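You operate a simulated robot arm through the tools that you are given. There is no shell and no other tool. Be economical: measure what you need, move in short steps, check, and stop when the job is done.

Carry out the task below with a simulated two-armed robot. There is one attempt and no reset: what you move stays moved.

JOB
Stack the green can from the top of the wooden unit on top of the blue can. Put the rubber block on the white tile. Put the magnet rod on top of the square plate. Take the cap off the brown bottle and lay it down on the window end of the wooden unit. Put the green tin on the top of the wooden unit away on the draining board. Put one of the white crucibles from the top of the grey cupboard on the press end of the blue table. Put two of the brown crucibles from the top of the grey cupboard on the tile there. Put the big beaker from the window end of the wooden unit in the bottom of the sink. Take the white bottle on the window end of the wooden unit and put it away on the top of the narrow steel rack. Take the square tile on the bench in front of the oven and put it away on the window end of the concrete bench. Turn the red knob to 200 C. Stack the small jar that says "10" from the bench beside the fridge on top of the small jar that says "50". Put the steel crucible on the bench between the furnace and the green bath away on the upper shelf of the steel table. The order is free. Set down upright: green tin, big beaker, white bottle.

The check looks at the end state, three seconds after you hand in, the way a careful person would. Anything else that was tipped, shoved, dropped, spilled or broken makes it a failure. Lids that push on must go on centred and level and be pressed home; caps that screw on are set level and turned clockwise until they are tight.

ROBOT AND FRAMES
Two 6-joint arms with three-finger grippers on one trunk, on a base that drives. Base frame: it is fixed to the floor where the robot stands at the start and does not move with it; the origin is under the middle of the robot, x ahead of it, y to its left, z up; the surface under the hand at the start is at about z = 0.88. Lengths are in m, angles in rad, forces in N, time in s.
The left shoulder is at the start at [0.04, 0.147, 1.37], the right one opposite. With the tool pointing down near the work surface each hand reaches from about 0.34 to 0.56 m from the robot's upright axis, wherever it stands, measured 20 degrees to its own side. Places, roughly: big beaker [0.5, -1, 1]; bottom of the sink [2.6, -0.2, 0.6]; brown bottle [0.75, -0.5, 1]; brown crucible [2.5, 3.5, 0.75]; can [0.5, 0, 1]; draining board [2.5, -0.9, 0.8]; green tin (6x6x9 cm) [0.4, -0.3, 0.9]; magnet rod [0.5, -0.75, 1]; press end of the blue table (38x19 cm) [2.44, 2.42, 0.8]; red knob [-0.9, -2.5, 1.1]; rubber block (11x7x3 cm) [0.4, -0.2, 0.5]; small jar [-0.75, -1.25, 0.75]; square plate (9x9x4 cm) [2.4, 2.5, 0.8]; square tile (9x9x2 cm) [-0.8, -2.4, 0.7]; steel crucible [-0.75, 0.5, 0.75]; tile (12x12x1 cm) [2.6, 3.3, 0.8]; top of the narrow steel rack (21x91 cm) [1.5, -3.34, 0.7]; upper shelf of the steel table [0.6, -1.6, 0.4]; white bottle [0.5, -1.25, 1]; white crucible [2.5, 3.5, 0.75]; white tile (11x11x3 cm) [-1, -2.8, 0.7]; window end of the concrete bench [-1.1, -3, 0.7]. Payload 2.69 kg a hand.
Tool frame (each hand has its own): the origin (TCP) lies between the finger pads and is the grasp point; the fingertips stand 0.029 m ahead of it; z points along the fingers, y is the line along which they close. Largest opening 0.12 m; the body of the gripper starts 0.078 m behind the TCP.
Orientation is that of the tool frame in the base frame, as a unit quaternion [w, x, y, z]. With the fingers straight down and closing along the base's y, the tool's x points along the base's -x, its y along +y and its z along -z.

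CONTROLS
- The arms move only by the tool move_arm. It takes "left_targets", "right_targets" or both (then of equal length, played together; a hand with none holds still); each is a list of rows, each a list of 3 entries, a list of its own where there are three numbers: the turn, a rotation vector about the base's x, y, z in rad, then the shift along the base's x, y, z in m, then the opening, from 0 (shut) to 1 (fully open). In form: [[[rx, ry, rz], [dx, dy, dz], grip], ...]. A call has 1 to 10 rows; each row shifts and turns the commanded pose from where the row before left it. A row lasts 0.2 s, in which the tool goes at most 0.05 m and 0.15 rad; a call with a longer step from one row to the next is refused whole, and so is a gripper value outside its range. Where a pose cannot be reached the arm comes as near as it can. A force on the tool above 40 N (or 10 N above the force at the start of the call, whichever is more), or a blocked arm, ends the call early, and 0.2 s more pass. The fingers move at their own pace and stop on an object; they squeeze with about 33 N. The grip force told is the motor's: it shows also when the fingers shut on nothing. Time passes only in rows, and 0.2 s behind the last, so rows that do not move let the fingers close. The reply holds the time, the measured pose of the TCP, the force on the tool along the base axes, the opening and the grip force, in the units named above and with some noise, with the torque about the TCP (base axes, N m) and any sound that the robot's microphone picked up, and new pictures: "show" is both (left out), scene, wrist or none (wrist: the cameras of the hands that moved).
- Cameras (640 x 400 px; columns grow to the right, rows downward): "scene" is now at [0.0694, 0.0261, 1.5576]; the picture's right is [0.45, -0.89, -0.00], its down [-0.83, -0.42, -0.36] and it looks along [0.32, 0.16, -0.93] (base axes); focal length 214 px, centre (320, 200). "left" rides on the left gripper at [0.063, 0, -0.104] in its tool frame; the picture's right is [-0.01, 1.00, 0.00], its down [-0.83, 0.00, -0.56] and it looks along [-0.56, 0.00, 0.83] (tool axes); focal length 275 px, centre (320, 200). "right" rides on the right gripper at [0.063, 0, -0.104] in its tool frame; the picture's right is [0.00, 1.00, 0.00], its down [-0.83, 0.00, -0.56] and it looks along [-0.56, 0.00, 0.83] (tool axes); focal length 275 px, centre (320, 200). There is no depth. A picture from a camera that has moved, and an enlarged one, comes with that camera's place and axes in the base frame and with its lens.
- slide_trunk(by): slides the trunk up (or, below 0, down) by that many m; the arms and the scene camera ride with it, the base frame stays. It gives what a move gives, with no picture.
- drive_base(legs): drives the robot by 1 to 6 legs, each [ahead, turn to the left] in m and rad, along the robot's own axes; the way and the turn of a leg run together, so that a leg with both is an arc; at most 1.5 m and 3.142 rad a leg. The arms and the cameras ride along, it lands a little off, and it stops where it bumps. It gives what a move gives, and a new picture of the scene camera.
- pan_tilt(pan, tilt): turns the head with the scene camera to pan (to the left, within 1.501 rad either way) and tilt (down, from -0.506 to 1.204), counted from straight ahead of the robot. It gives what a move gives, and a new picture of the scene camera.
- zoom(camera, box): a new picture of the part [left, top, right, bottom] of that camera's present view, enlarged. The clock stands still meanwhile.
- sign_off(): hands the job in; it is judged then, once.

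Go step by step. Nothing tells you exact positions but the pictures and the camera data: compare them with the known pose of the tool, close in by small moves and look again before you grip or let go. The budget is 588 turns and 360 pictures, counting those below and the enlarged ones. Unless the task says otherwise, let go and move clear before handing in.

The tools are called as name(argument=value, ...) on one line, values as JSON. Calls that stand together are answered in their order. move_arm: Moves the arms, as the interface text tells. Its arguments: {"type":"object","properties":{"left_targets":{"type":"array","items":{"type":"array"}},"right_targets":{"type":"array","items":{"type":"array"}},"show":{"type":"string","enum":["both","scene","wrist","none"]}},"required":[]} The other tools are called the same way: slide_trunk (by) slides the trunk up or down; drive_base (legs) drives the base; pan_tilt (pan, tilt) turns the head that bears the scene camera; zoom (camera, box) takes an enlarged picture of a part of a camera's view; sign_off () hands the job in.

At the start:

```text
clock: 0.0
left_tool_pos: [0.5411, 0.0377, 1.1555]
left_tool_rot: [0.0, -0.001, 1.0, 0.0]
left_contact_force: [-0.7, 0.6, 0.0]
left_ft_torque: [-0.02, 0.04, 0.04]
left_opening: 0.1199
left_finger_force: 0.0
right_tool_pos: [0.4019, -0.3529, 1.0003]
right_tool_rot: [0.0, 0.0, 1.0, 0.0]
right_contact_force: [-1.2, 0.7, 0.6]
right_ft_torque: [0.03, 0.0, 0.03]
right_opening: 0.1198
right_finger_force: 0.1
trunk travel left (down, up): [-0.497, 0.0]
robot x, y, heading: [-0.0033, 0.0011, -0.001]
head pan, tilt: [0.471, 1.201]
```

scene: 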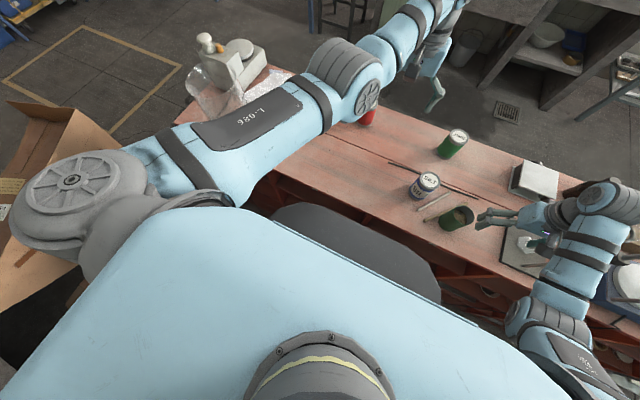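
right: 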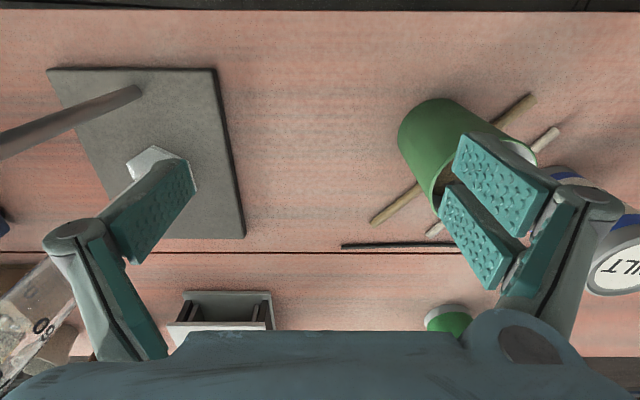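
left: 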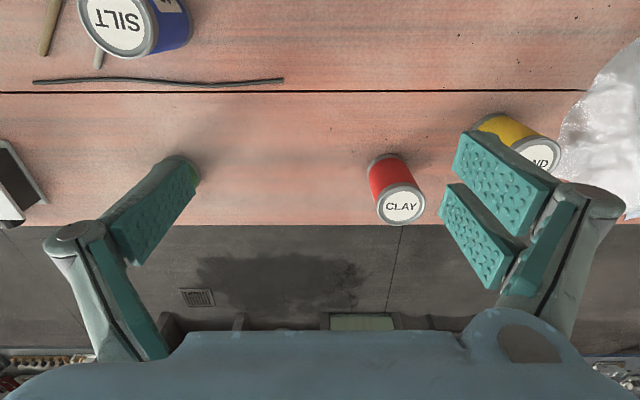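

I see the wooden unit ahead with blue, red, yellow and green cans, and sheets and a balance. I'll look around with the head before touching anything.

pan_tilt(pan=0, tilt=0.7)

pan_tilt(pan=-0.9, tilt=0.7)

```text
clock: 0.9
left_tool_pos: [0.5414, 0.0373, 1.1561]
left_tool_rot: [0.0, -0.001, 1.0, 0.0]
left_contact_force: [-0.3, 1.3, 0.1]
left_ft_torque: [0.03, -0.05, -0.01]
left_opening: 0.1202
left_finger_force: 0.0
right_tool_pos: [0.4008, -0.3534, 0.9989]
right_tool_rot: [0.0, 0.0, 1.0, -0.001]
right_contact_force: [-0.6, -1.1, -0.5]
right_ft_torque: [0.03, 0.0, 0.02]
right_opening: 0.1199
right_finger_force: 0.1
trunk travel left (down, up): [-0.497, 0.0]
robot x, y, heading: [-0.0014, 0.0011, -0.001]
head pan, tilt: [0.0, 0.7]
camera scene: at [0.1044, 0.0006, 1.5935], right [0.0, -1.0, 0.0], down [-0.64, 0.0, -0.76], along [0.76, 0.0, -0.64], focal length 214 px, centre (320, 200)
```

scene: 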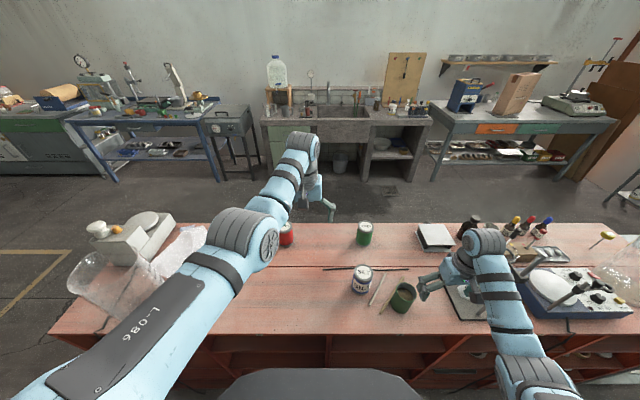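

```text
clock: 2.1
left_tool_pos: [0.5414, 0.0371, 1.1545]
left_tool_rot: [0.0, -0.001, 1.0, 0.0]
left_contact_force: [-0.2, -0.3, 0.7]
left_ft_torque: [-0.01, -0.03, -0.01]
left_opening: 0.12
left_finger_force: 0.0
right_tool_pos: [0.4029, -0.3532, 0.9999]
right_tool_rot: [0.0, 0.0, 1.0, 0.0]
right_contact_force: [-0.2, -1.0, -0.1]
right_ft_torque: [-0.01, -0.01, 0.02]
right_opening: 0.12
right_finger_force: 0.0
trunk travel left (down, up): [-0.497, 0.0]
robot x, y, heading: [0.0037, 0.0011, -0.002]
head pan, tilt: [-0.901, 0.7]
camera scene: at [0.0724, -0.0659, 1.5935], right [-0.78, -0.62, 0.0], down [-0.4, 0.5, -0.76], along [0.48, -0.6, -0.64], focal length 214 px, centre (320, 200)
```

scene: 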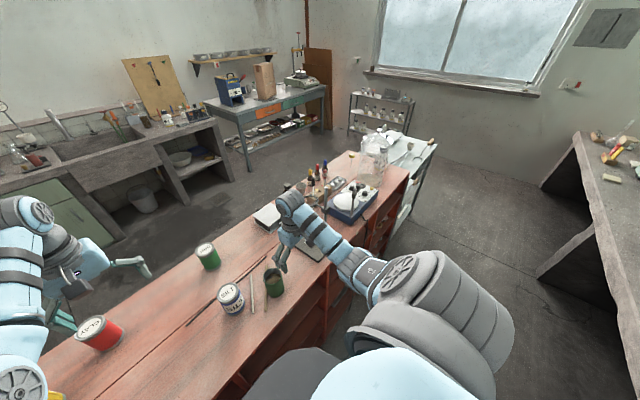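

The wooden unit runs toward the window on −y. I'll look further right, and left.

pan_tilt(pan=-1.5, tilt=0.5)

pan_tilt(pan=1.2, tilt=0.5)

zoom(camera="right", box=[0, 0, 640, 400])

```text
clock: 3.1
left_tool_pos: [0.5401, 0.0384, 1.1561]
left_tool_rot: [0.0, -0.001, 1.0, 0.0]
left_contact_force: [0.0, 0.2, -0.3]
left_ft_torque: [0.03, 0.02, 0.02]
left_opening: 0.12
left_finger_force: 0.0
right_tool_pos: [0.4021, -0.3537, 1.0004]
right_tool_rot: [-0.001, 0.0, 1.0, 0.0]
right_contact_force: [0.2, -0.2, 0.0]
right_ft_torque: [0.01, 0.0, 0.05]
right_opening: 0.12
right_finger_force: 0.0
trunk travel left (down, up): [-0.497, 0.0]
robot x, y, heading: [-0.0004, 0.0031, 0.0]
head pan, tilt: [-1.499, 0.499]
camera scene: at [0.0262, -0.0901, 1.6112], right [-1.0, -0.07, 0.0], down [-0.03, 0.48, -0.88], along [0.06, -0.88, -0.48], focal length 214 px, centre (320, 200)
```

scene: 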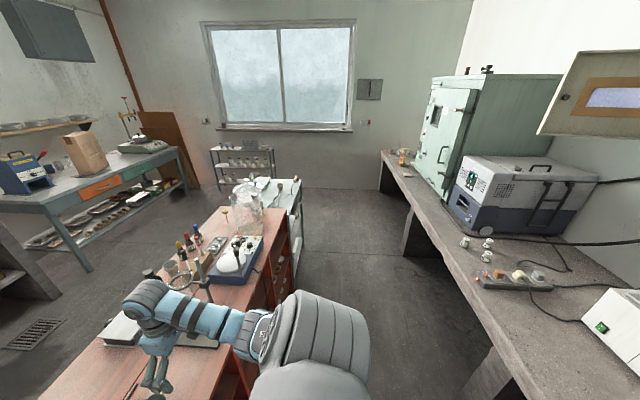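

```text
clock: 5.5
left_tool_pos: [0.5404, 0.0378, 1.1559]
left_tool_rot: [0.0, -0.001, 1.0, 0.0]
left_contact_force: [0.7, 0.1, 0.3]
left_ft_torque: [0.02, 0.02, 0.0]
left_opening: 0.1201
left_finger_force: 0.2
right_tool_pos: [0.4006, -0.3542, 0.9995]
right_tool_rot: [0.0, 0.0, 1.0, 0.001]
right_contact_force: [0.1, -0.3, -0.3]
right_ft_torque: [0.04, 0.0, -0.02]
right_opening: 0.12
right_finger_force: 0.0
trunk travel left (down, up): [-0.497, 0.0]
robot x, y, heading: [-0.0032, -0.0027, -0.002]
head pan, tilt: [1.201, 0.499]
camera scene: at [0.0525, 0.0854, 1.6113], right [0.93, -0.36, 0.0], down [-0.17, -0.45, -0.88], along [0.32, 0.82, -0.48], focal length 214 px, centre (320, 200)
```

scene: 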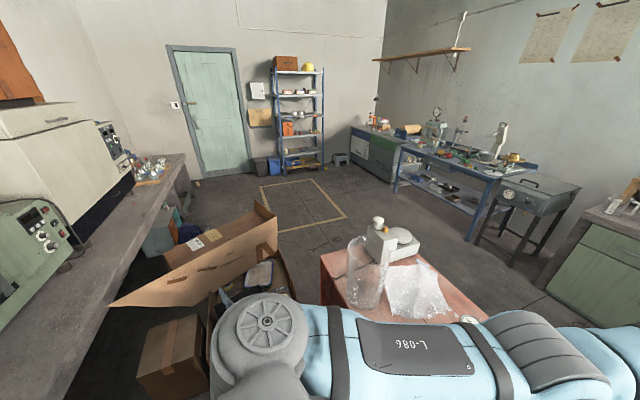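

```text
1.00 times, centred on (320, 200) of right (not enlarged: the box is as wide or as high as the picture)
camera zoom: at [0.3378, -0.3541, 1.1034], right [0.0, 1.0, 0.0], down [0.83, 0.0, 0.56], along [0.56, 0.0, -0.83], focal length 275 px, centre (320, 200)
```

zoom: 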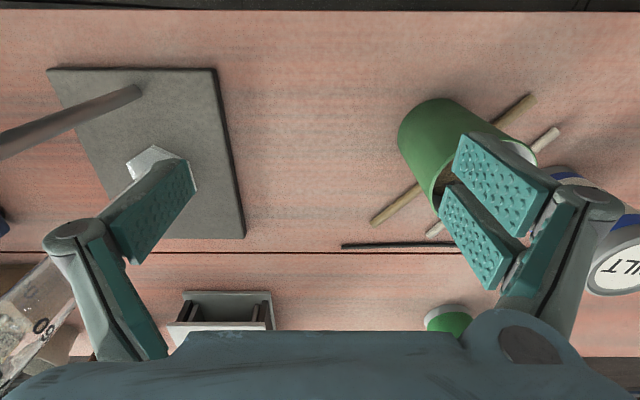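

The green can is near [0.70, −0.18] and the blue SILT can near [0.48, −0.13], with the tin at about [0.42, −0.25]. I'll lift and tilt the right hand to test its reach toward the green can, with the left hand moving aside.

move_arm(right_targets=[[[0, 0, 0], [0, 0, 0.05], 1], [[0, 0, 0], [0, 0, 0.05], 1], [[0, -0.15, 0], [0, 0.04, 0.02], 1], [[0, -0.15, 0], [0.02, 0.04, 0], 1], [[0, -0.15, 0], [0.03, 0.04, 0], 1], [[0, -0.15, 0], [0.03, 0.04, 0], 1], [[0, -0.15, 0], [0.03, 0.02, 0], 1]], left_targets=[[[0, 0, 0], [0, 0.03, 0], 1], [[0, 0, 0], [0, 0.03, 0], 1], [[0, 0, 0], [0, 0.03, 0], 1], [[0, 0, 0], [0, 0.03, 0], 1], [[0, 0, 0], [0, 0.03, 0], 1], [[0, 0, 0], [0, 0, 0], 1], [[0, 0, 0], [0, 0, 0], 1]], show="wrist")

pan_tilt(pan=0, tilt=0.8)

```text
clock: 7.1
left_tool_pos: [0.5526, 0.1859, 1.1541]
left_tool_rot: [0.0, -0.001, 1.0, -0.001]
left_contact_force: [-0.8, 0.0, -0.3]
left_ft_torque: [-0.01, 0.01, 0.01]
left_opening: 0.1198
left_finger_force: 0.0
left hand out of reach, approached as far as the arm can: row 3, 4, 5
right_tool_pos: [0.5191, -0.2072, 1.0445]
right_tool_rot: [0.367, 0.0, 0.93, -0.001]
right_contact_force: [0.7, -0.4, 0.2]
right_ft_torque: [0.02, 0.04, 0.03]
right_opening: 0.1199
right_finger_force: 0.0
right hand out of reach, approached as far as the arm can: row 1, 2
trunk travel left (down, up): [-0.497, 0.0]
robot x, y, heading: [0.0007, 0.0033, -0.001]
head pan, tilt: [1.201, 0.499]
camera right: at [0.4021, -0.2073, 1.0778], right [0.0, 1.0, 0.0], down [0.23, 0.0, 0.97], along [0.97, 0.0, -0.23], focal length 275 px, centre (320, 200)
camera left: at [0.49, 0.1865, 1.2572], right [0.0, 1.0, 0.0], down [0.83, 0.0, 0.56], along [0.56, 0.0, -0.83], focal length 275 px, centre (320, 200)
```

right: 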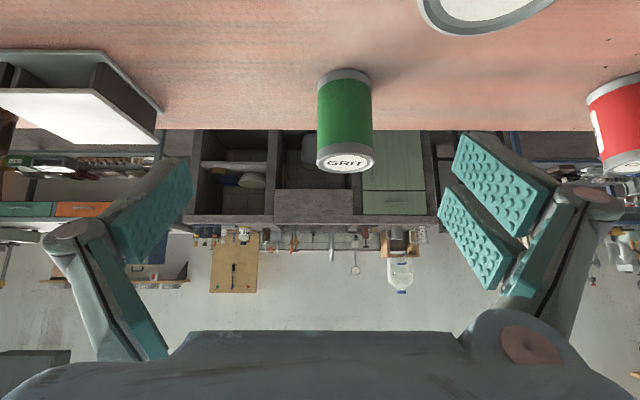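
left: 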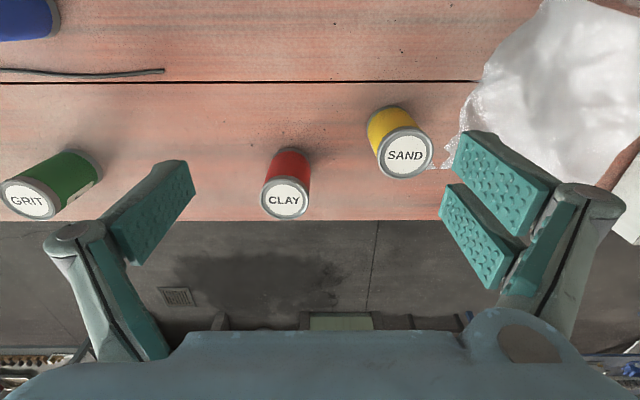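

```text
clock: 8.5
left_tool_pos: [0.5524, 0.185, 1.1535]
left_tool_rot: [0.0, -0.002, 1.0, 0.001]
left_contact_force: [0.4, -0.2, 0.3]
left_ft_torque: [0.01, 0.02, -0.02]
left_opening: 0.1198
left_finger_force: 0.1
right_tool_pos: [0.5193, -0.207, 1.0436]
right_tool_rot: [0.366, 0.001, 0.931, 0.0]
right_contact_force: [-0.1, 0.0, -0.2]
right_ft_torque: [-0.06, -0.03, 0.0]
right_opening: 0.12
right_finger_force: 0.1
trunk travel left (down, up): [-0.497, 0.0]
robot x, y, heading: [-0.0032, -0.0027, 0.001]
head pan, tilt: [0.0, 0.799]
camera scene: at [0.1002, 0.001, 1.5853], right [0.0, -1.0, 0.0], down [-0.72, 0.0, -0.7], along [0.7, 0.0, -0.72], focal length 214 px, centre (320, 200)
```

scene: 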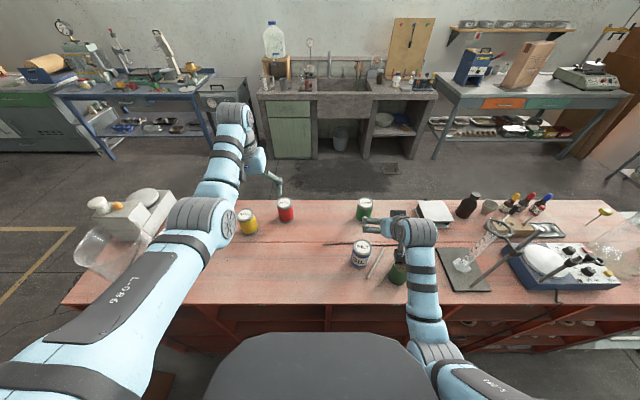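

The can GRIT stands at about [0.69, −0.18], 0.06 wide and topping out near 0.965. I'll approach it tilted and check before gripping.

move_arm(right_targets=[[[0, 0, 0], [0.04, 0.014, 0], 1], [[0, 0, 0], [0.04, 0.014, -0.01], 1], [[0, 0, 0], [0.03, 0, -0.03], 1], [[0, 0, 0], [0.02, 0, -0.02], 1], [[0, 0, 0], [0, 0, 0], 1]], show="wrist")

```text
clock: 9.7
left_tool_pos: [0.5539, 0.185, 1.1527]
left_tool_rot: [0.0, -0.001, 1.0, 0.0]
left_contact_force: [0.3, 0.2, -0.7]
left_ft_torque: [0.04, 0.0, 0.02]
left_opening: 0.1198
left_finger_force: 0.0
right_tool_pos: [0.6509, -0.1806, 0.9828]
right_tool_rot: [0.367, -0.001, 0.93, 0.0]
right_contact_force: [0.3, 0.0, -0.2]
right_ft_torque: [0.04, -0.01, -0.02]
right_opening: 0.1199
right_finger_force: 0.0
trunk travel left (down, up): [-0.497, 0.0]
robot x, y, heading: [-0.0004, -0.0009, 0.0]
head pan, tilt: [0.0, 0.799]
camera right: at [0.5332, -0.1802, 1.0163], right [0.0, 1.0, 0.0], down [0.23, 0.0, 0.97], along [0.97, 0.0, -0.23], focal length 275 px, centre (320, 200)
```

right: 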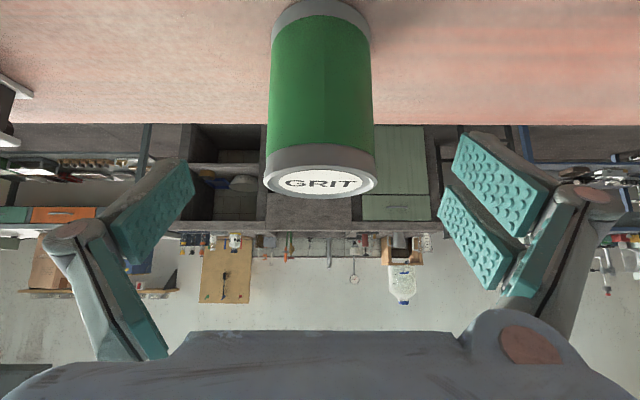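

Well centred. Continue in and grip.

move_arm(right_targets=[[[0, 0, 0], [0.02, 0, -0.02], 1], [[0, 0, 0], [0.018, 0, -0.02], 1], [[0, 0, 0], [0, 0, 0], 0], [[0, 0, 0], [0, 0, 0], 0], [[0, 0, 0], [0, 0, 0], 0], [[0, 0, 0], [0, 0, 0.03], 0], [[0, 0, 0], [0, 0, 0.04], 0]], show="wrist")

```text
clock: 11.3
left_tool_pos: [0.5526, 0.1852, 1.1519]
left_tool_rot: [0.001, 0.0, 1.0, 0.001]
left_contact_force: [-0.3, 0.5, -0.6]
left_ft_torque: [0.02, 0.0, -0.01]
left_opening: 0.12
left_finger_force: 0.1
right_tool_pos: [0.6626, -0.1752, 1.0317]
right_tool_rot: [0.365, 0.0, 0.931, 0.0]
right_contact_force: [-0.7, 0.2, -4.6]
right_ft_torque: [-0.06, 0.08, -0.01]
right_opening: 0.0613
right_finger_force: 32.8
right hand out of reach, approached as far as the arm can: row 1, 2
trunk travel left (down, up): [-0.497, 0.0]
robot x, y, heading: [0.0002, 0.0001, -0.002]
head pan, tilt: [0.0, 0.799]
camera right: at [0.545, -0.1766, 1.0639], right [0.0, 1.0, 0.0], down [0.23, 0.0, 0.97], along [0.97, 0.0, -0.23], focal length 275 px, centre (320, 200)
```

right: 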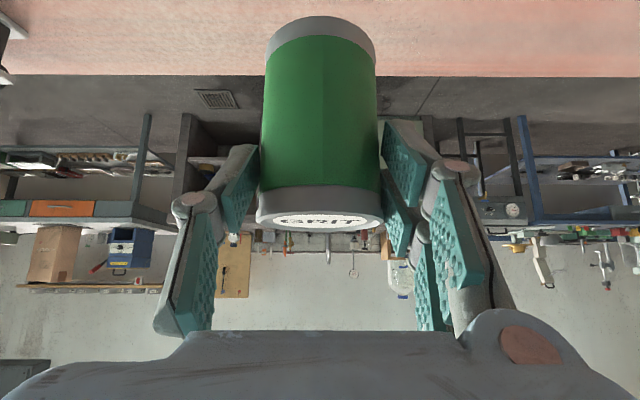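

Gripped (0.061 wide). Now I'll measure the SILT can precisely.

zoom(camera="scene", box=[300, 180, 460, 280])

```text
4.00 times, centred on (380, 230) of scene
camera zoom: at [0.0998, 0.0011, 1.5853], right [0.0, -1.0, 0.0], down [-0.72, 0.0, -0.7], along [0.7, 0.0, -0.72], focal length 858 px, centre (80, 80)
```

zoom: 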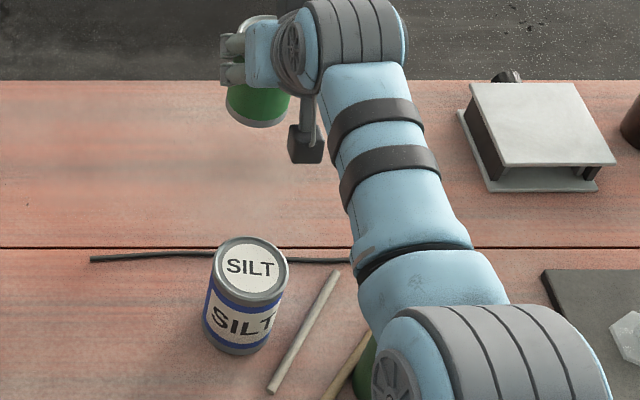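

SILT's top is at about [0.482, −0.139, 0.966]. Lift and carry the green can to just above it.

move_arm(right_targets=[[[0, 0, 0], [0, 0, 0.04], 0], [[0, 0, 0], [0, 0, 0.035], 0], [[0, 0, 0], [-0.045, 0.01, 0], 0], [[0, 0, 0], [-0.045, 0.01, 0], 0], [[0, 0, 0], [-0.045, 0.01, 0], 0], [[0, 0, 0], [-0.045, 0.007, 0], 0], [[0, 0, 0], [-0.012, 0, 0], 0], [[0, 0, 0], [0, 0, 0], 0]], show="both")

```text
clock: 12.9
left_tool_pos: [0.5524, 0.1836, 1.1532]
left_tool_rot: [0.0, -0.001, 1.0, 0.0]
left_contact_force: [0.3, -0.1, 0.0]
left_ft_torque: [0.02, -0.01, 0.03]
left_opening: 0.12
left_finger_force: 0.1
right_tool_pos: [0.5193, -0.1932, 1.1749]
right_tool_rot: [0.441, -0.001, 0.895, -0.068]
right_contact_force: [0.5, -0.2, -3.5]
right_ft_torque: [0.04, 0.12, 0.02]
right_opening: 0.0612
right_finger_force: 33.1
trunk travel left (down, up): [-0.497, 0.0]
robot x, y, heading: [0.0011, 0.0015, 0.004]
head pan, tilt: [0.0, 0.799]
stopped in row 7 (right hand): the arm was blocked; the commanded pose is now the measured one
camera scene: at [0.1009, -0.0007, 1.5852], right [0.0, -1.0, 0.0], down [-0.72, 0.0, -0.7], along [0.7, 0.0, -0.72], focal length 214 px, centre (320, 200)
camera right: at [0.3985, -0.1843, 1.1864], right [0.06, 0.99, -0.13], down [0.07, 0.12, 0.99], along [1.0, -0.07, -0.06], focal length 275 px, centre (320, 200)
```

scene: 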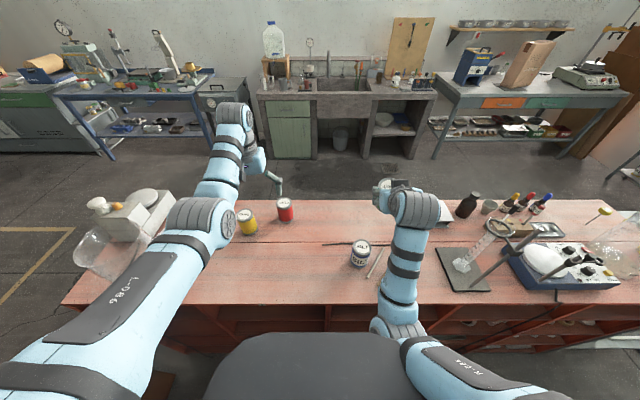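
right: 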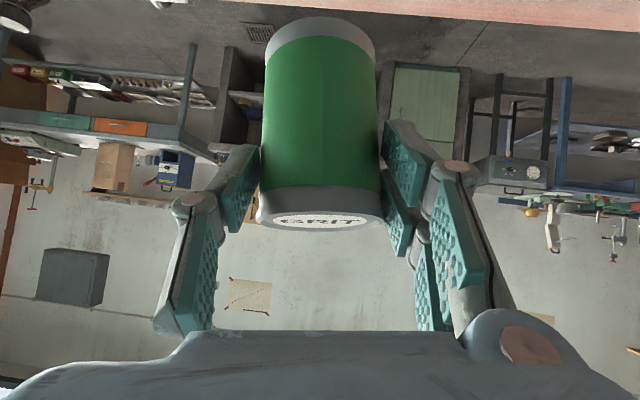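

The arm folded against its limit there, so I'll back the base away 0.15 m to give it more room.

drive_base(legs=[[-0.15, 0]])

```text
clock: 14.3
left_tool_pos: [0.4044, 0.1841, 1.1502]
left_tool_rot: [-0.002, 0.0, 1.0, 0.0]
left_contact_force: [0.7, 0.0, 0.3]
left_ft_torque: [0.0, 0.03, 0.02]
left_opening: 0.1197
left_finger_force: 0.0
right_tool_pos: [0.3705, -0.1929, 1.1711]
right_tool_rot: [0.439, 0.0, 0.896, -0.07]
right_contact_force: [1.0, 0.4, -4.4]
right_ft_torque: [0.02, 0.11, 0.02]
right_opening: 0.0613
right_finger_force: 32.5
trunk travel left (down, up): [-0.497, 0.0]
robot x, y, heading: [-0.1545, 0.0007, -0.004]
head pan, tilt: [0.0, 0.799]
camera scene: at [-0.0458, 0.0005, 1.5848], right [0.0, -1.0, 0.0], down [-0.72, 0.0, -0.69], along [0.69, 0.0, -0.72], focal length 214 px, centre (320, 200)
```

scene: 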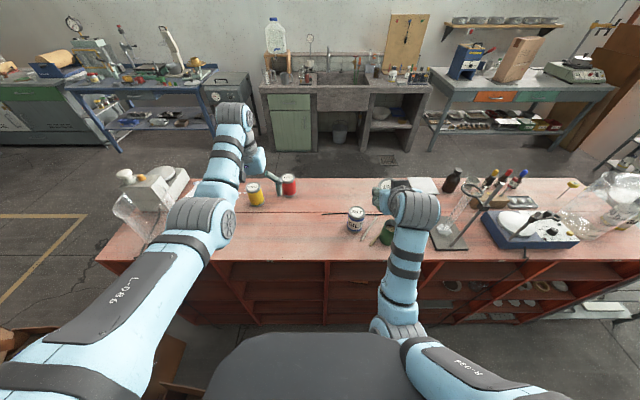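

Now straighten the hand back to the grasp tilt and move above SILT.

move_arm(right_targets=[[[0.064, 0.082, 0.025], [0.03, 0.02, 0], 0], [[0.064, 0.082, 0.025], [0.03, 0.02, 0], 0], [[0, 0, 0], [0.04, 0.015, -0.03], 0], [[0, 0, 0], [0, 0, -0.03], 0], [[0, 0, 0], [0, 0, -0.02], 0], [[0, 0, 0], [0, 0, 0], 0]], show="both")

```text
refused: row 3 steps farther than a row can; nothing moved
```

move_arm(right_targets=[[[0.064, 0.082, 0.025], [0.03, 0.02, 0], 0], [[0.064, 0.082, 0.025], [0.03, 0.02, 0], 0], [[0, 0, 0], [0.04, 0.015, -0.02], 0], [[0, 0, 0], [0, 0, -0.04], 0], [[0, 0, 0], [0, 0, -0.02], 0], [[0, 0, 0], [0, 0, 0], 0]], show="both")

```text
clock: 15.7
left_tool_pos: [0.4016, 0.1855, 1.152]
left_tool_rot: [-0.001, 0.001, 1.0, 0.0]
left_contact_force: [-0.8, -0.3, -0.9]
left_ft_torque: [0.0, 0.01, -0.01]
left_opening: 0.1202
left_finger_force: 0.1
right_tool_pos: [0.4668, -0.1372, 1.0921]
right_tool_rot: [0.365, 0.001, 0.931, -0.001]
right_contact_force: [-0.8, 0.1, -4.2]
right_ft_torque: [-0.02, 0.07, 0.0]
right_opening: 0.0611
right_finger_force: 33.0
trunk travel left (down, up): [-0.497, 0.0]
robot x, y, heading: [-0.1546, -0.001, -0.003]
head pan, tilt: [0.0, 0.799]
camera scene: at [-0.0504, 0.001, 1.5852], right [0.0, -1.0, 0.0], down [-0.72, 0.0, -0.7], along [0.7, 0.0, -0.72], focal length 214 px, centre (320, 200)
camera right: at [0.3498, -0.1376, 1.1253], right [0.0, 1.0, 0.0], down [0.23, 0.0, 0.97], along [0.97, 0.0, -0.23], focal length 275 px, centre (320, 200)
```

scene: 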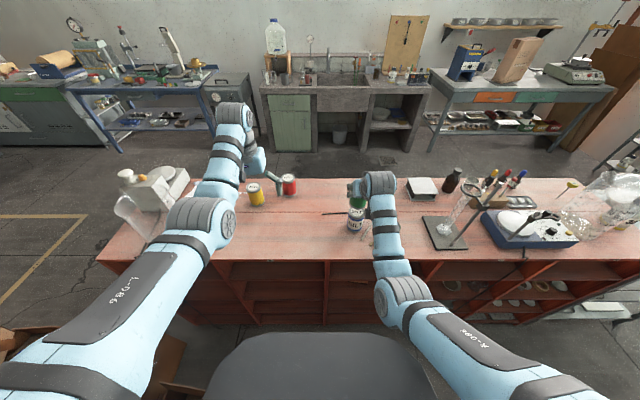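
right: 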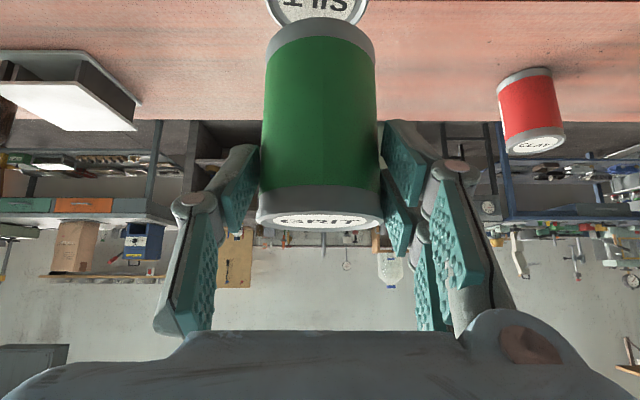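

zoom(camera="scene", box=[310, 160, 406, 220])

```text
6.67 times, centred on (358, 190) of scene
camera zoom: at [-0.0504, 0.001, 1.5852], right [0.0, -1.0, 0.0], down [-0.72, 0.0, -0.7], along [0.7, 0.0, -0.72], focal length 1430 px, centre (67, 267)
```

zoom: 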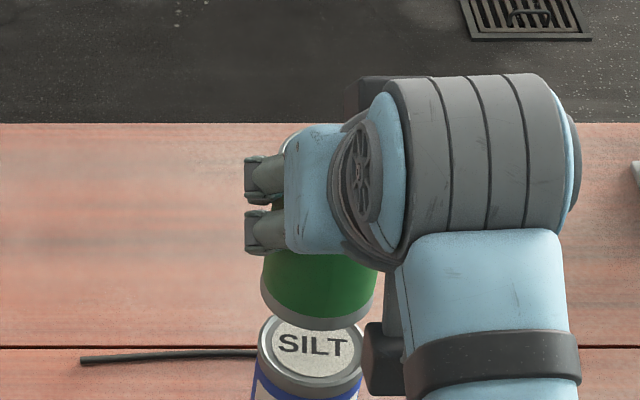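

Alignment looks good within a few millimetres. Lower gently.

move_arm(right_targets=[[[0, 0, 0], [-0.002, 0, -0.015], 0], [[0, 0, 0], [0, 0, -0.01], 0], [[0, 0, 0], [0, 0, -0.005], 0], [[0, 0, 0], [0, 0, 0], 0]], show="none")

zoom(camera="scene", box=[310, 160, 406, 220])

```text
clock: 16.7
left_tool_pos: [0.4016, 0.1843, 1.1524]
left_tool_rot: [-0.001, 0.0, 1.0, -0.001]
left_contact_force: [-0.4, 0.0, 0.4]
left_ft_torque: [-0.03, 0.03, -0.02]
left_opening: 0.1201
left_finger_force: 0.0
right_tool_pos: [0.4646, -0.137, 1.0623]
right_tool_rot: [0.366, 0.0, 0.931, 0.0]
right_contact_force: [-0.9, 0.2, -4.1]
right_ft_torque: [0.02, 0.02, 0.03]
right_opening: 0.0612
right_finger_force: 33.1
trunk travel left (down, up): [-0.497, 0.0]
robot x, y, heading: [-0.1565, -0.0008, -0.003]
head pan, tilt: [0.0, 0.799]
```

```text
6.67 times, centred on (358, 190) of scene
camera zoom: at [-0.0513, 0.0007, 1.5852], right [0.0, -1.0, 0.0], down [-0.72, 0.0, -0.7], along [0.7, 0.0, -0.72], focal length 1430 px, centre (67, 267)
```

zoom: 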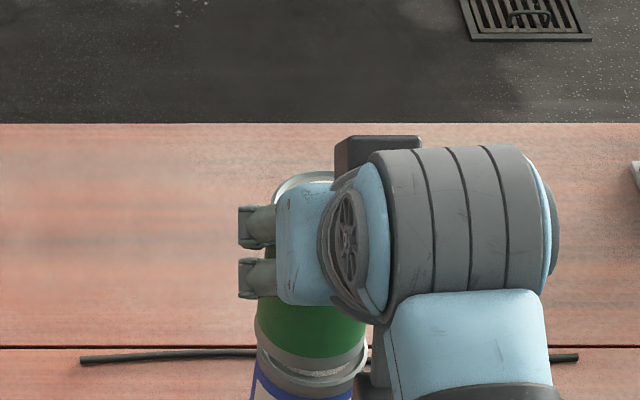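

move_arm(right_targets=[[[0, 0, 0], [-0.005, 0, -0.004], 0], [[0, 0, 0], [0, 0, -0.003], 0], [[0, 0, 0], [0, 0, -0.003], 0], [[0, 0, 0], [0, 0, -0.003], 0], [[0, 0, 0], [0, 0, 0], 0]], show="none")

zoom(camera="scene", box=[310, 160, 406, 220])

```text
clock: 17.9
left_tool_pos: [0.3978, 0.1847, 1.1547]
left_tool_rot: [0.001, 0.0, 1.0, -0.001]
left_contact_force: [-0.8, 0.3, -0.7]
left_ft_torque: [-0.01, -0.01, -0.01]
left_opening: 0.12
left_finger_force: 0.0
right_tool_pos: [0.4589, -0.1358, 1.0556]
right_tool_rot: [0.371, 0.001, 0.929, 0.0]
right_contact_force: [5.9, -2.5, 26.3]
right_ft_torque: [-0.15, -0.65, 0.06]
right_opening: 0.0616
right_finger_force: 32.8
trunk travel left (down, up): [-0.497, 0.0]
robot x, y, heading: [-0.1526, -0.0016, -0.004]
head pan, tilt: [0.0, 0.799]
```

```text
6.67 times, centred on (358, 190) of scene
camera zoom: at [-0.0563, 0.0018, 1.5858], right [0.0, -1.0, 0.0], down [-0.71, 0.0, -0.7], along [0.7, 0.0, -0.71], focal length 1430 px, centre (67, 267)
```

zoom: 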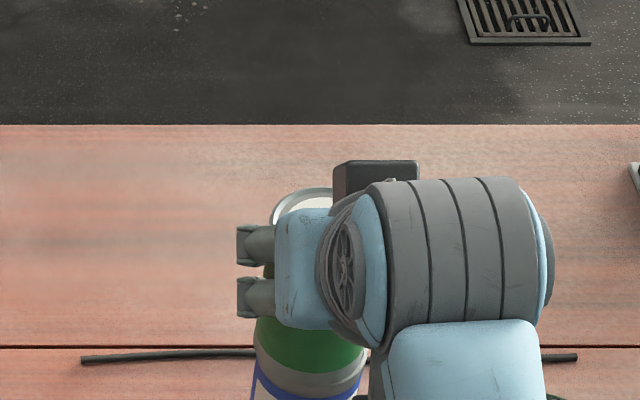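

Contact felt (26 N). Relax slightly, open and back off along the tool axis.

move_arm(right_targets=[[[0, 0, 0], [0, 0, 0.004], 0], [[0, 0, 0], [0, 0, 0], 0.3], [[0, 0, 0], [0, 0, 0], 0.75], [[0, 0, 0], [0, 0, 0], 0.85], [[0, 0, 0], [-0.02, 0, 0.022], 0.85], [[0, 0, 0], [-0.02, 0, 0.022], 0.85], [[0, 0, 0], [-0.02, 0, 0.022], 0.85]], show="both")

```text
clock: 19.5
left_tool_pos: [0.4007, 0.1848, 1.1524]
left_tool_rot: [0.0, 0.001, 1.0, 0.0]
left_contact_force: [0.0, 0.2, -0.2]
left_ft_torque: [-0.01, -0.04, 0.0]
left_opening: 0.12
left_finger_force: 0.1
right_tool_pos: [0.3972, -0.1415, 1.1219]
right_tool_rot: [0.368, 0.001, 0.93, -0.006]
right_contact_force: [-0.5, -0.6, -0.2]
right_ft_torque: [0.01, 0.0, -0.01]
right_opening: 0.1021
right_finger_force: 0.0
trunk travel left (down, up): [-0.497, 0.0]
robot x, y, heading: [-0.1503, 0.0015, 0.001]
head pan, tilt: [0.0, 0.799]
camera scene: at [-0.0528, 0.0014, 1.5854], right [0.0, -1.0, 0.0], down [-0.72, 0.0, -0.7], along [0.7, 0.0, -0.72], focal length 214 px, centre (320, 200)
camera right: at [0.2808, -0.1406, 1.1548], right [0.0, 1.0, -0.01], down [0.23, 0.01, 0.97], along [0.97, -0.01, -0.23], focal length 275 px, centre (320, 200)
```

scene: 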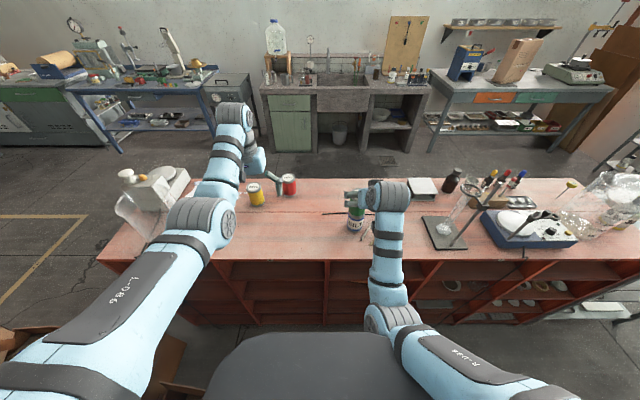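
right: 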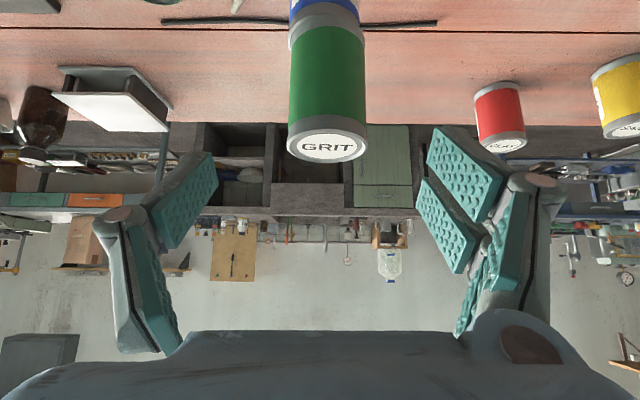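

Task one is stacked and stable. I'll retract the right hand and look into the shelves for the rubber block.

move_arm(right_targets=[[[0, 0.1, 0], [-0.02, -0.02, 0.02], 0.85], [[0, 0.13, 0], [-0.03, -0.03, 0], 0.85], [[0, 0.13, 0], [-0.03, -0.035, 0], 0.85], [[0, 0.13, 0], [-0.03, -0.035, 0], 0.85], [[0, 0.13, 0], [-0.03, -0.035, -0.02], 0.85], [[0, 0.13, 0], [0, -0.035, -0.02], 0.85], [[0, 0, 0], [0, -0.035, 0], 0.85]], show="scene")

zoom(camera="scene", box=[240, 220, 560, 400])

```text
refused: row 5 steps farther than a row can; nothing moved
```

```text
2.00 times, centred on (400, 310) of scene
camera zoom: at [-0.0528, 0.0014, 1.5854], right [0.0, -1.0, 0.0], down [-0.72, 0.0, -0.7], along [0.7, 0.0, -0.72], focal length 429 px, centre (160, -20)
```

zoom: 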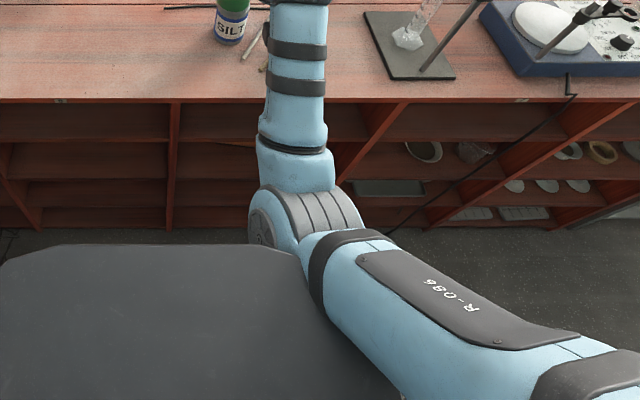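

move_arm(right_targets=[[[0, 0.1, 0], [-0.02, -0.02, 0.02], 0.85], [[0, 0.13, 0], [-0.03, -0.03, 0], 0.85], [[0, 0.13, 0], [-0.03, -0.035, 0], 0.85], [[0, 0.13, 0], [-0.03, -0.035, 0], 0.85], [[0, 0.13, 0], [-0.02, -0.035, -0.02], 0.85], [[0, 0.13, 0], [0, -0.035, -0.02], 0.85], [[0, 0, 0], [0, -0.035, 0], 0.85]], show="none")

zoom(camera="scene", box=[240, 200, 496, 360])

```text
clock: 21.1
left_tool_pos: [0.4023, 0.1836, 1.153]
left_tool_rot: [-0.001, 0.0, 1.0, 0.0]
left_contact_force: [0.7, -0.4, -0.5]
left_ft_torque: [0.01, 0.01, 0.0]
left_opening: 0.12
left_finger_force: 0.1
right_tool_pos: [0.3258, -0.3769, 1.028]
right_tool_rot: [-0.001, -0.001, 1.0, 0.0]
right_contact_force: [0.3, -0.1, -0.2]
right_ft_torque: [0.02, -0.05, 0.0]
right_opening: 0.1022
right_finger_force: 0.0
right hand out of reach, approached as far as the arm can: row 3, 4, 5
trunk travel left (down, up): [-0.497, 0.0]
robot x, y, heading: [-0.153, 0.0018, -0.001]
head pan, tilt: [0.0, 0.799]
```

```text
2.50 times, centred on (368, 280) of scene
camera zoom: at [-0.0515, -0.0009, 1.5853], right [0.0, -1.0, 0.0], down [-0.72, 0.0, -0.7], along [0.7, 0.0, -0.72], focal length 536 px, centre (200, 0)
```

zoom: 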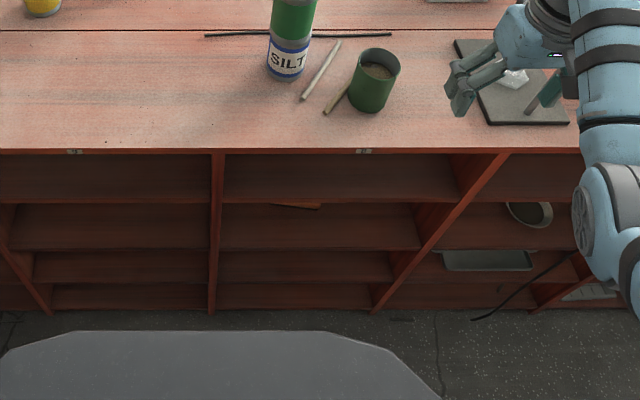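

I can see the orange rubber block deep on the second shelf near [0.40, −0.19, 0.5]. I'll pull the hands back over the aisle, back up slightly, and lower the trunk to see in.

move_arm(left_targets=[[[0, 0, 0], [-0.04, 0, -0.03], 1], [[0, 0, 0], [-0.04, 0, -0.03], 1], [[0, 0, 0], [-0.04, 0, -0.02], 1]], right_targets=[[[0, 0, 0], [-0.04, 0, 0], 1], [[0, 0, 0], [-0.04, -0.01, 0], 1], [[0, 0, 0], [-0.03, -0.01, 0], 1]], show="none")

drive_base(legs=[[-0.1, 0]])

```text
clock: 21.9
left_tool_pos: [0.338, 0.1785, 1.0363]
left_tool_rot: [0.001, 0.0, 1.0, 0.0]
left_contact_force: [-0.3, 0.2, -0.2]
left_ft_torque: [-0.03, -0.03, 0.0]
left_opening: 0.12
left_finger_force: 0.1
left hand out of reach, approached as far as the arm can: row 1, 2, 3
right_tool_pos: [0.2155, -0.4009, 1.0221]
right_tool_rot: [0.0, -0.001, 1.0, -0.001]
right_contact_force: [-0.7, -0.4, 0.0]
right_ft_torque: [0.04, -0.05, 0.03]
right_opening: 0.12
right_finger_force: 0.0
right hand out of reach, approached as far as the arm can: row 2
trunk travel left (down, up): [-0.497, 0.0]
robot x, y, heading: [-0.1528, -0.0016, -0.002]
head pan, tilt: [0.0, 0.799]
```

```text
clock: 23.0
left_tool_pos: [0.2443, 0.179, 1.0327]
left_tool_rot: [-0.005, 0.0, 1.0, 0.0]
left_contact_force: [0.5, 0.1, -0.4]
left_ft_torque: [-0.01, 0.1, -0.02]
left_opening: 0.1201
left_finger_force: 0.0
right_tool_pos: [0.1217, -0.4003, 1.0184]
right_tool_rot: [-0.004, 0.0, 1.0, 0.0]
right_contact_force: [0.3, -0.1, -1.0]
right_ft_torque: [0.0, 0.09, 0.02]
right_opening: 0.12
right_finger_force: 0.0
trunk travel left (down, up): [-0.497, 0.0]
robot x, y, heading: [-0.2515, 0.0015, 0.003]
head pan, tilt: [0.0, 0.799]
camera scene: at [-0.1431, 0.0005, 1.5845], right [0.0, -1.0, 0.0], down [-0.72, 0.0, -0.69], along [0.69, 0.0, -0.72], focal length 214 px, centre (320, 200)
```

scene: 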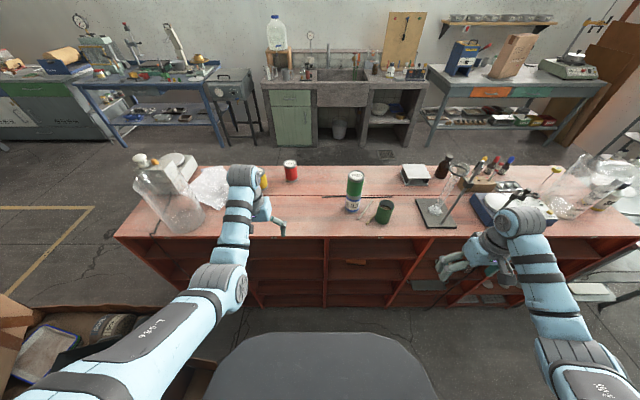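

slide_trunk(by=-0.42)

pan_tilt(pan=-0.2, tilt=0.7)

zoom(camera="scene", box=[240, 140, 400, 240])

```text
refused: -0.42 is not a number from -0.4 to 0.4
```

```text
clock: 23.8
left_tool_pos: [0.2389, 0.1791, 1.0356]
left_tool_rot: [-0.001, 0.0, 1.0, -0.001]
left_contact_force: [0.4, 0.1, -0.5]
left_ft_torque: [0.01, 0.03, 0.0]
left_opening: 0.1197
left_finger_force: 0.1
right_tool_pos: [0.117, -0.3989, 1.0211]
right_tool_rot: [-0.001, -0.001, 1.0, 0.0]
right_contact_force: [0.2, -0.2, -0.8]
right_ft_torque: [0.01, 0.02, 0.03]
right_opening: 0.1203
right_finger_force: 0.0
trunk travel left (down, up): [-0.497, 0.0]
robot x, y, heading: [-0.2552, 0.0015, 0.001]
head pan, tilt: [-0.201, 0.7]
camera scene: at [-0.1495, -0.0163, 1.5934], right [-0.2, -0.98, 0.0], down [-0.63, 0.13, -0.76], along [0.75, -0.15, -0.65], focal length 214 px, centre (320, 200)
```

scene: 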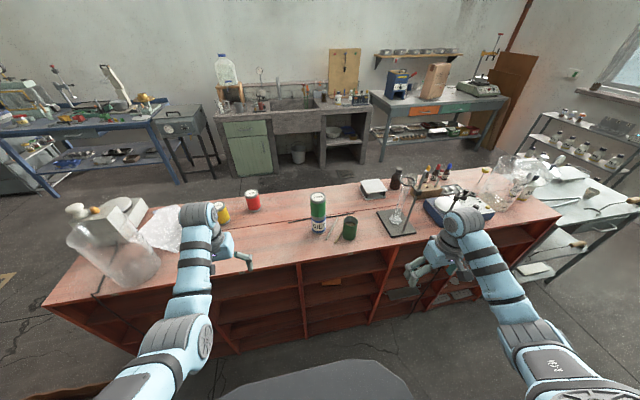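

```text
4.00 times, centred on (320, 190) of scene
camera zoom: at [-0.1495, -0.0163, 1.5934], right [-0.2, -0.98, 0.0], down [-0.63, 0.13, -0.76], along [0.75, -0.15, -0.65], focal length 858 px, centre (320, 240)
```

zoom: 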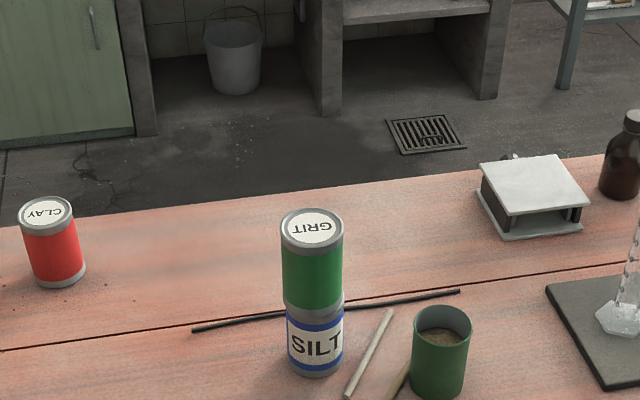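

The stack is neat. Lower the trunk 0.4.

slide_trunk(by=-0.4)

pan_tilt(pan=-0.3, tilt=0.6)

```text
clock: 27.6
left_tool_pos: [0.2381, 0.1797, 0.6363]
left_tool_rot: [0.0, 0.0, 1.0, 0.0]
left_contact_force: [0.1, -0.8, 1.5]
left_ft_torque: [0.02, 0.01, 0.03]
left_opening: 0.1201
left_finger_force: 0.0
right_tool_pos: [0.1145, -0.3989, 0.6214]
right_tool_rot: [0.0, -0.001, 1.0, -0.001]
right_contact_force: [-0.1, 0.3, -0.3]
right_ft_torque: [-0.02, 0.0, -0.02]
right_opening: 0.1202
right_finger_force: 0.1
trunk travel left (down, up): [-0.097, 0.4]
robot x, y, heading: [-0.2557, 0.002, -0.003]
head pan, tilt: [-0.201, 0.7]
```

```text
clock: 28.3
left_tool_pos: [0.2374, 0.1781, 0.6357]
left_tool_rot: [0.0, 0.0, 1.0, -0.001]
left_contact_force: [1.0, 0.7, 0.5]
left_ft_torque: [-0.02, -0.03, 0.05]
left_opening: 0.1198
left_finger_force: 0.2
right_tool_pos: [0.1145, -0.3987, 0.6216]
right_tool_rot: [0.0, -0.002, 1.0, -0.001]
right_contact_force: [-0.2, -0.2, -0.6]
right_ft_torque: [-0.02, 0.0, -0.04]
right_opening: 0.12
right_finger_force: 0.1
trunk travel left (down, up): [-0.097, 0.4]
robot x, y, heading: [-0.2497, 0.001, -0.002]
head pan, tilt: [-0.3, 0.6]
camera scene: at [-0.1506, -0.0252, 1.2023], right [-0.3, -0.96, 0.0], down [-0.54, 0.17, -0.82], along [0.79, -0.24, -0.57], focal length 214 px, centre (320, 200)
```

scene: 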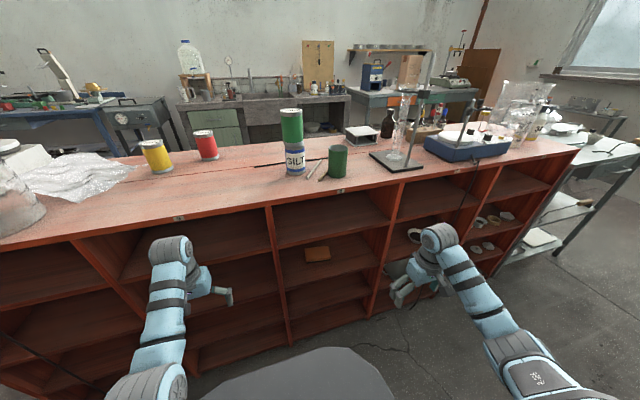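

zoom(camera="scene", box=[256, 180, 416, 280])

```text
4.00 times, centred on (336, 230) of scene
camera zoom: at [-0.1506, -0.0252, 1.2023], right [-0.3, -0.96, 0.0], down [-0.54, 0.17, -0.82], along [0.79, -0.24, -0.57], focal length 858 px, centre (256, 80)
```

zoom: 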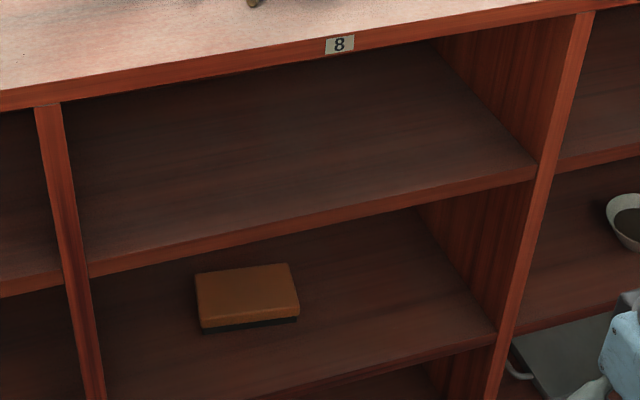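

The block lies centred near [0.443, −0.198] on a shelf at z≈0.485, long side nearly along y (yawed ~0.13). I'll drive ahead 0.08 and bring the right hand in front of the opening, pitched.

drive_base(legs=[[0.05, 0]])

move_arm(right_targets=[[[0, 0, -0.13], [0.01, 0.03, 0.01], 1], [[-0.019, -0.145, 0], [0.02, 0.035, 0.01], 1], [[-0.019, -0.145, 0], [0.02, 0.035, 0.01], 1], [[-0.019, -0.145, 0], [0.02, 0.035, 0.01], 1], [[-0.019, -0.145, 0], [0.02, 0.035, 0], 1], [[-0.019, -0.145, 0], [0.02, 0.03, 0], 1], [[-0.019, -0.145, 0], [0.01, 0, 0], 1], [[0, 0, 0], [0, 0, 0], 1]], show="both")

```text
clock: 29.2
left_tool_pos: [0.2865, 0.1791, 0.6348]
left_tool_rot: [0.0, 0.0, 1.0, 0.0]
left_contact_force: [0.1, 0.1, -0.6]
left_ft_torque: [-0.03, 0.02, -0.01]
left_opening: 0.1199
left_finger_force: 0.0
right_tool_pos: [0.1652, -0.3998, 0.621]
right_tool_rot: [0.0, -0.001, 1.0, 0.0]
right_contact_force: [1.3, -0.4, -1.0]
right_ft_torque: [0.01, 0.04, -0.03]
right_opening: 0.1203
right_finger_force: 0.2
trunk travel left (down, up): [-0.097, 0.4]
robot x, y, heading: [-0.2066, 0.0038, 0.004]
head pan, tilt: [-0.3, 0.6]
camera scene: at [-0.1001, -0.0253, 1.2022], right [-0.3, -0.96, 0.0], down [-0.54, 0.17, -0.82], along [0.79, -0.24, -0.57], focal length 214 px, centre (320, 200)
```

scene: 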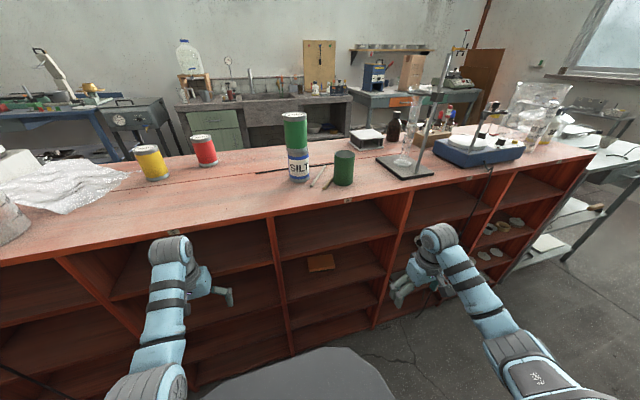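

```text
clock: 31.2
left_tool_pos: [0.2867, 0.1798, 0.6365]
left_tool_rot: [-0.001, 0.0, 1.0, 0.0]
left_contact_force: [-0.1, 0.5, -0.4]
left_ft_torque: [0.0, -0.01, -0.04]
left_opening: 0.1201
left_finger_force: 0.2
right_tool_pos: [0.2874, -0.244, 0.6537]
right_tool_rot: [0.433, 0.045, 0.898, -0.07]
right_contact_force: [0.7, 0.0, -0.3]
right_ft_torque: [-0.02, -0.02, -0.03]
right_opening: 0.1198
right_finger_force: 0.0
right hand out of reach, approached as far as the arm can: row 1
trunk travel left (down, up): [-0.097, 0.4]
robot x, y, heading: [-0.2063, -0.0024, -0.007]
head pan, tilt: [-0.3, 0.6]
stopped in row 8 (right hand): the arm was blocked; the commanded pose is now the measured one
camera scene: at [-0.1012, -0.0253, 1.2022], right [-0.3, -0.96, 0.0], down [-0.54, 0.17, -0.82], along [0.79, -0.24, -0.57], focal length 214 px, centre (320, 200)
camera right: at [0.1679, -0.227, 0.668], right [0.14, 0.99, -0.09], down [0.09, 0.08, 0.99], along [0.99, -0.15, -0.08], focal length 275 px, centre (320, 200)
```

scene: 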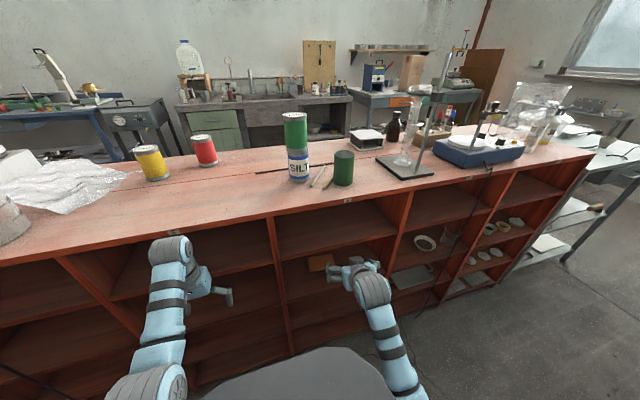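
right: 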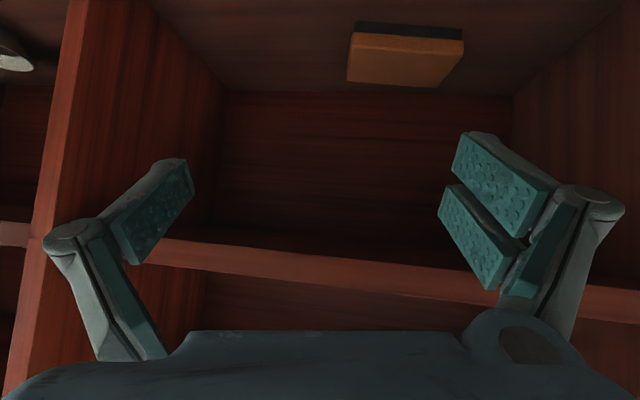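

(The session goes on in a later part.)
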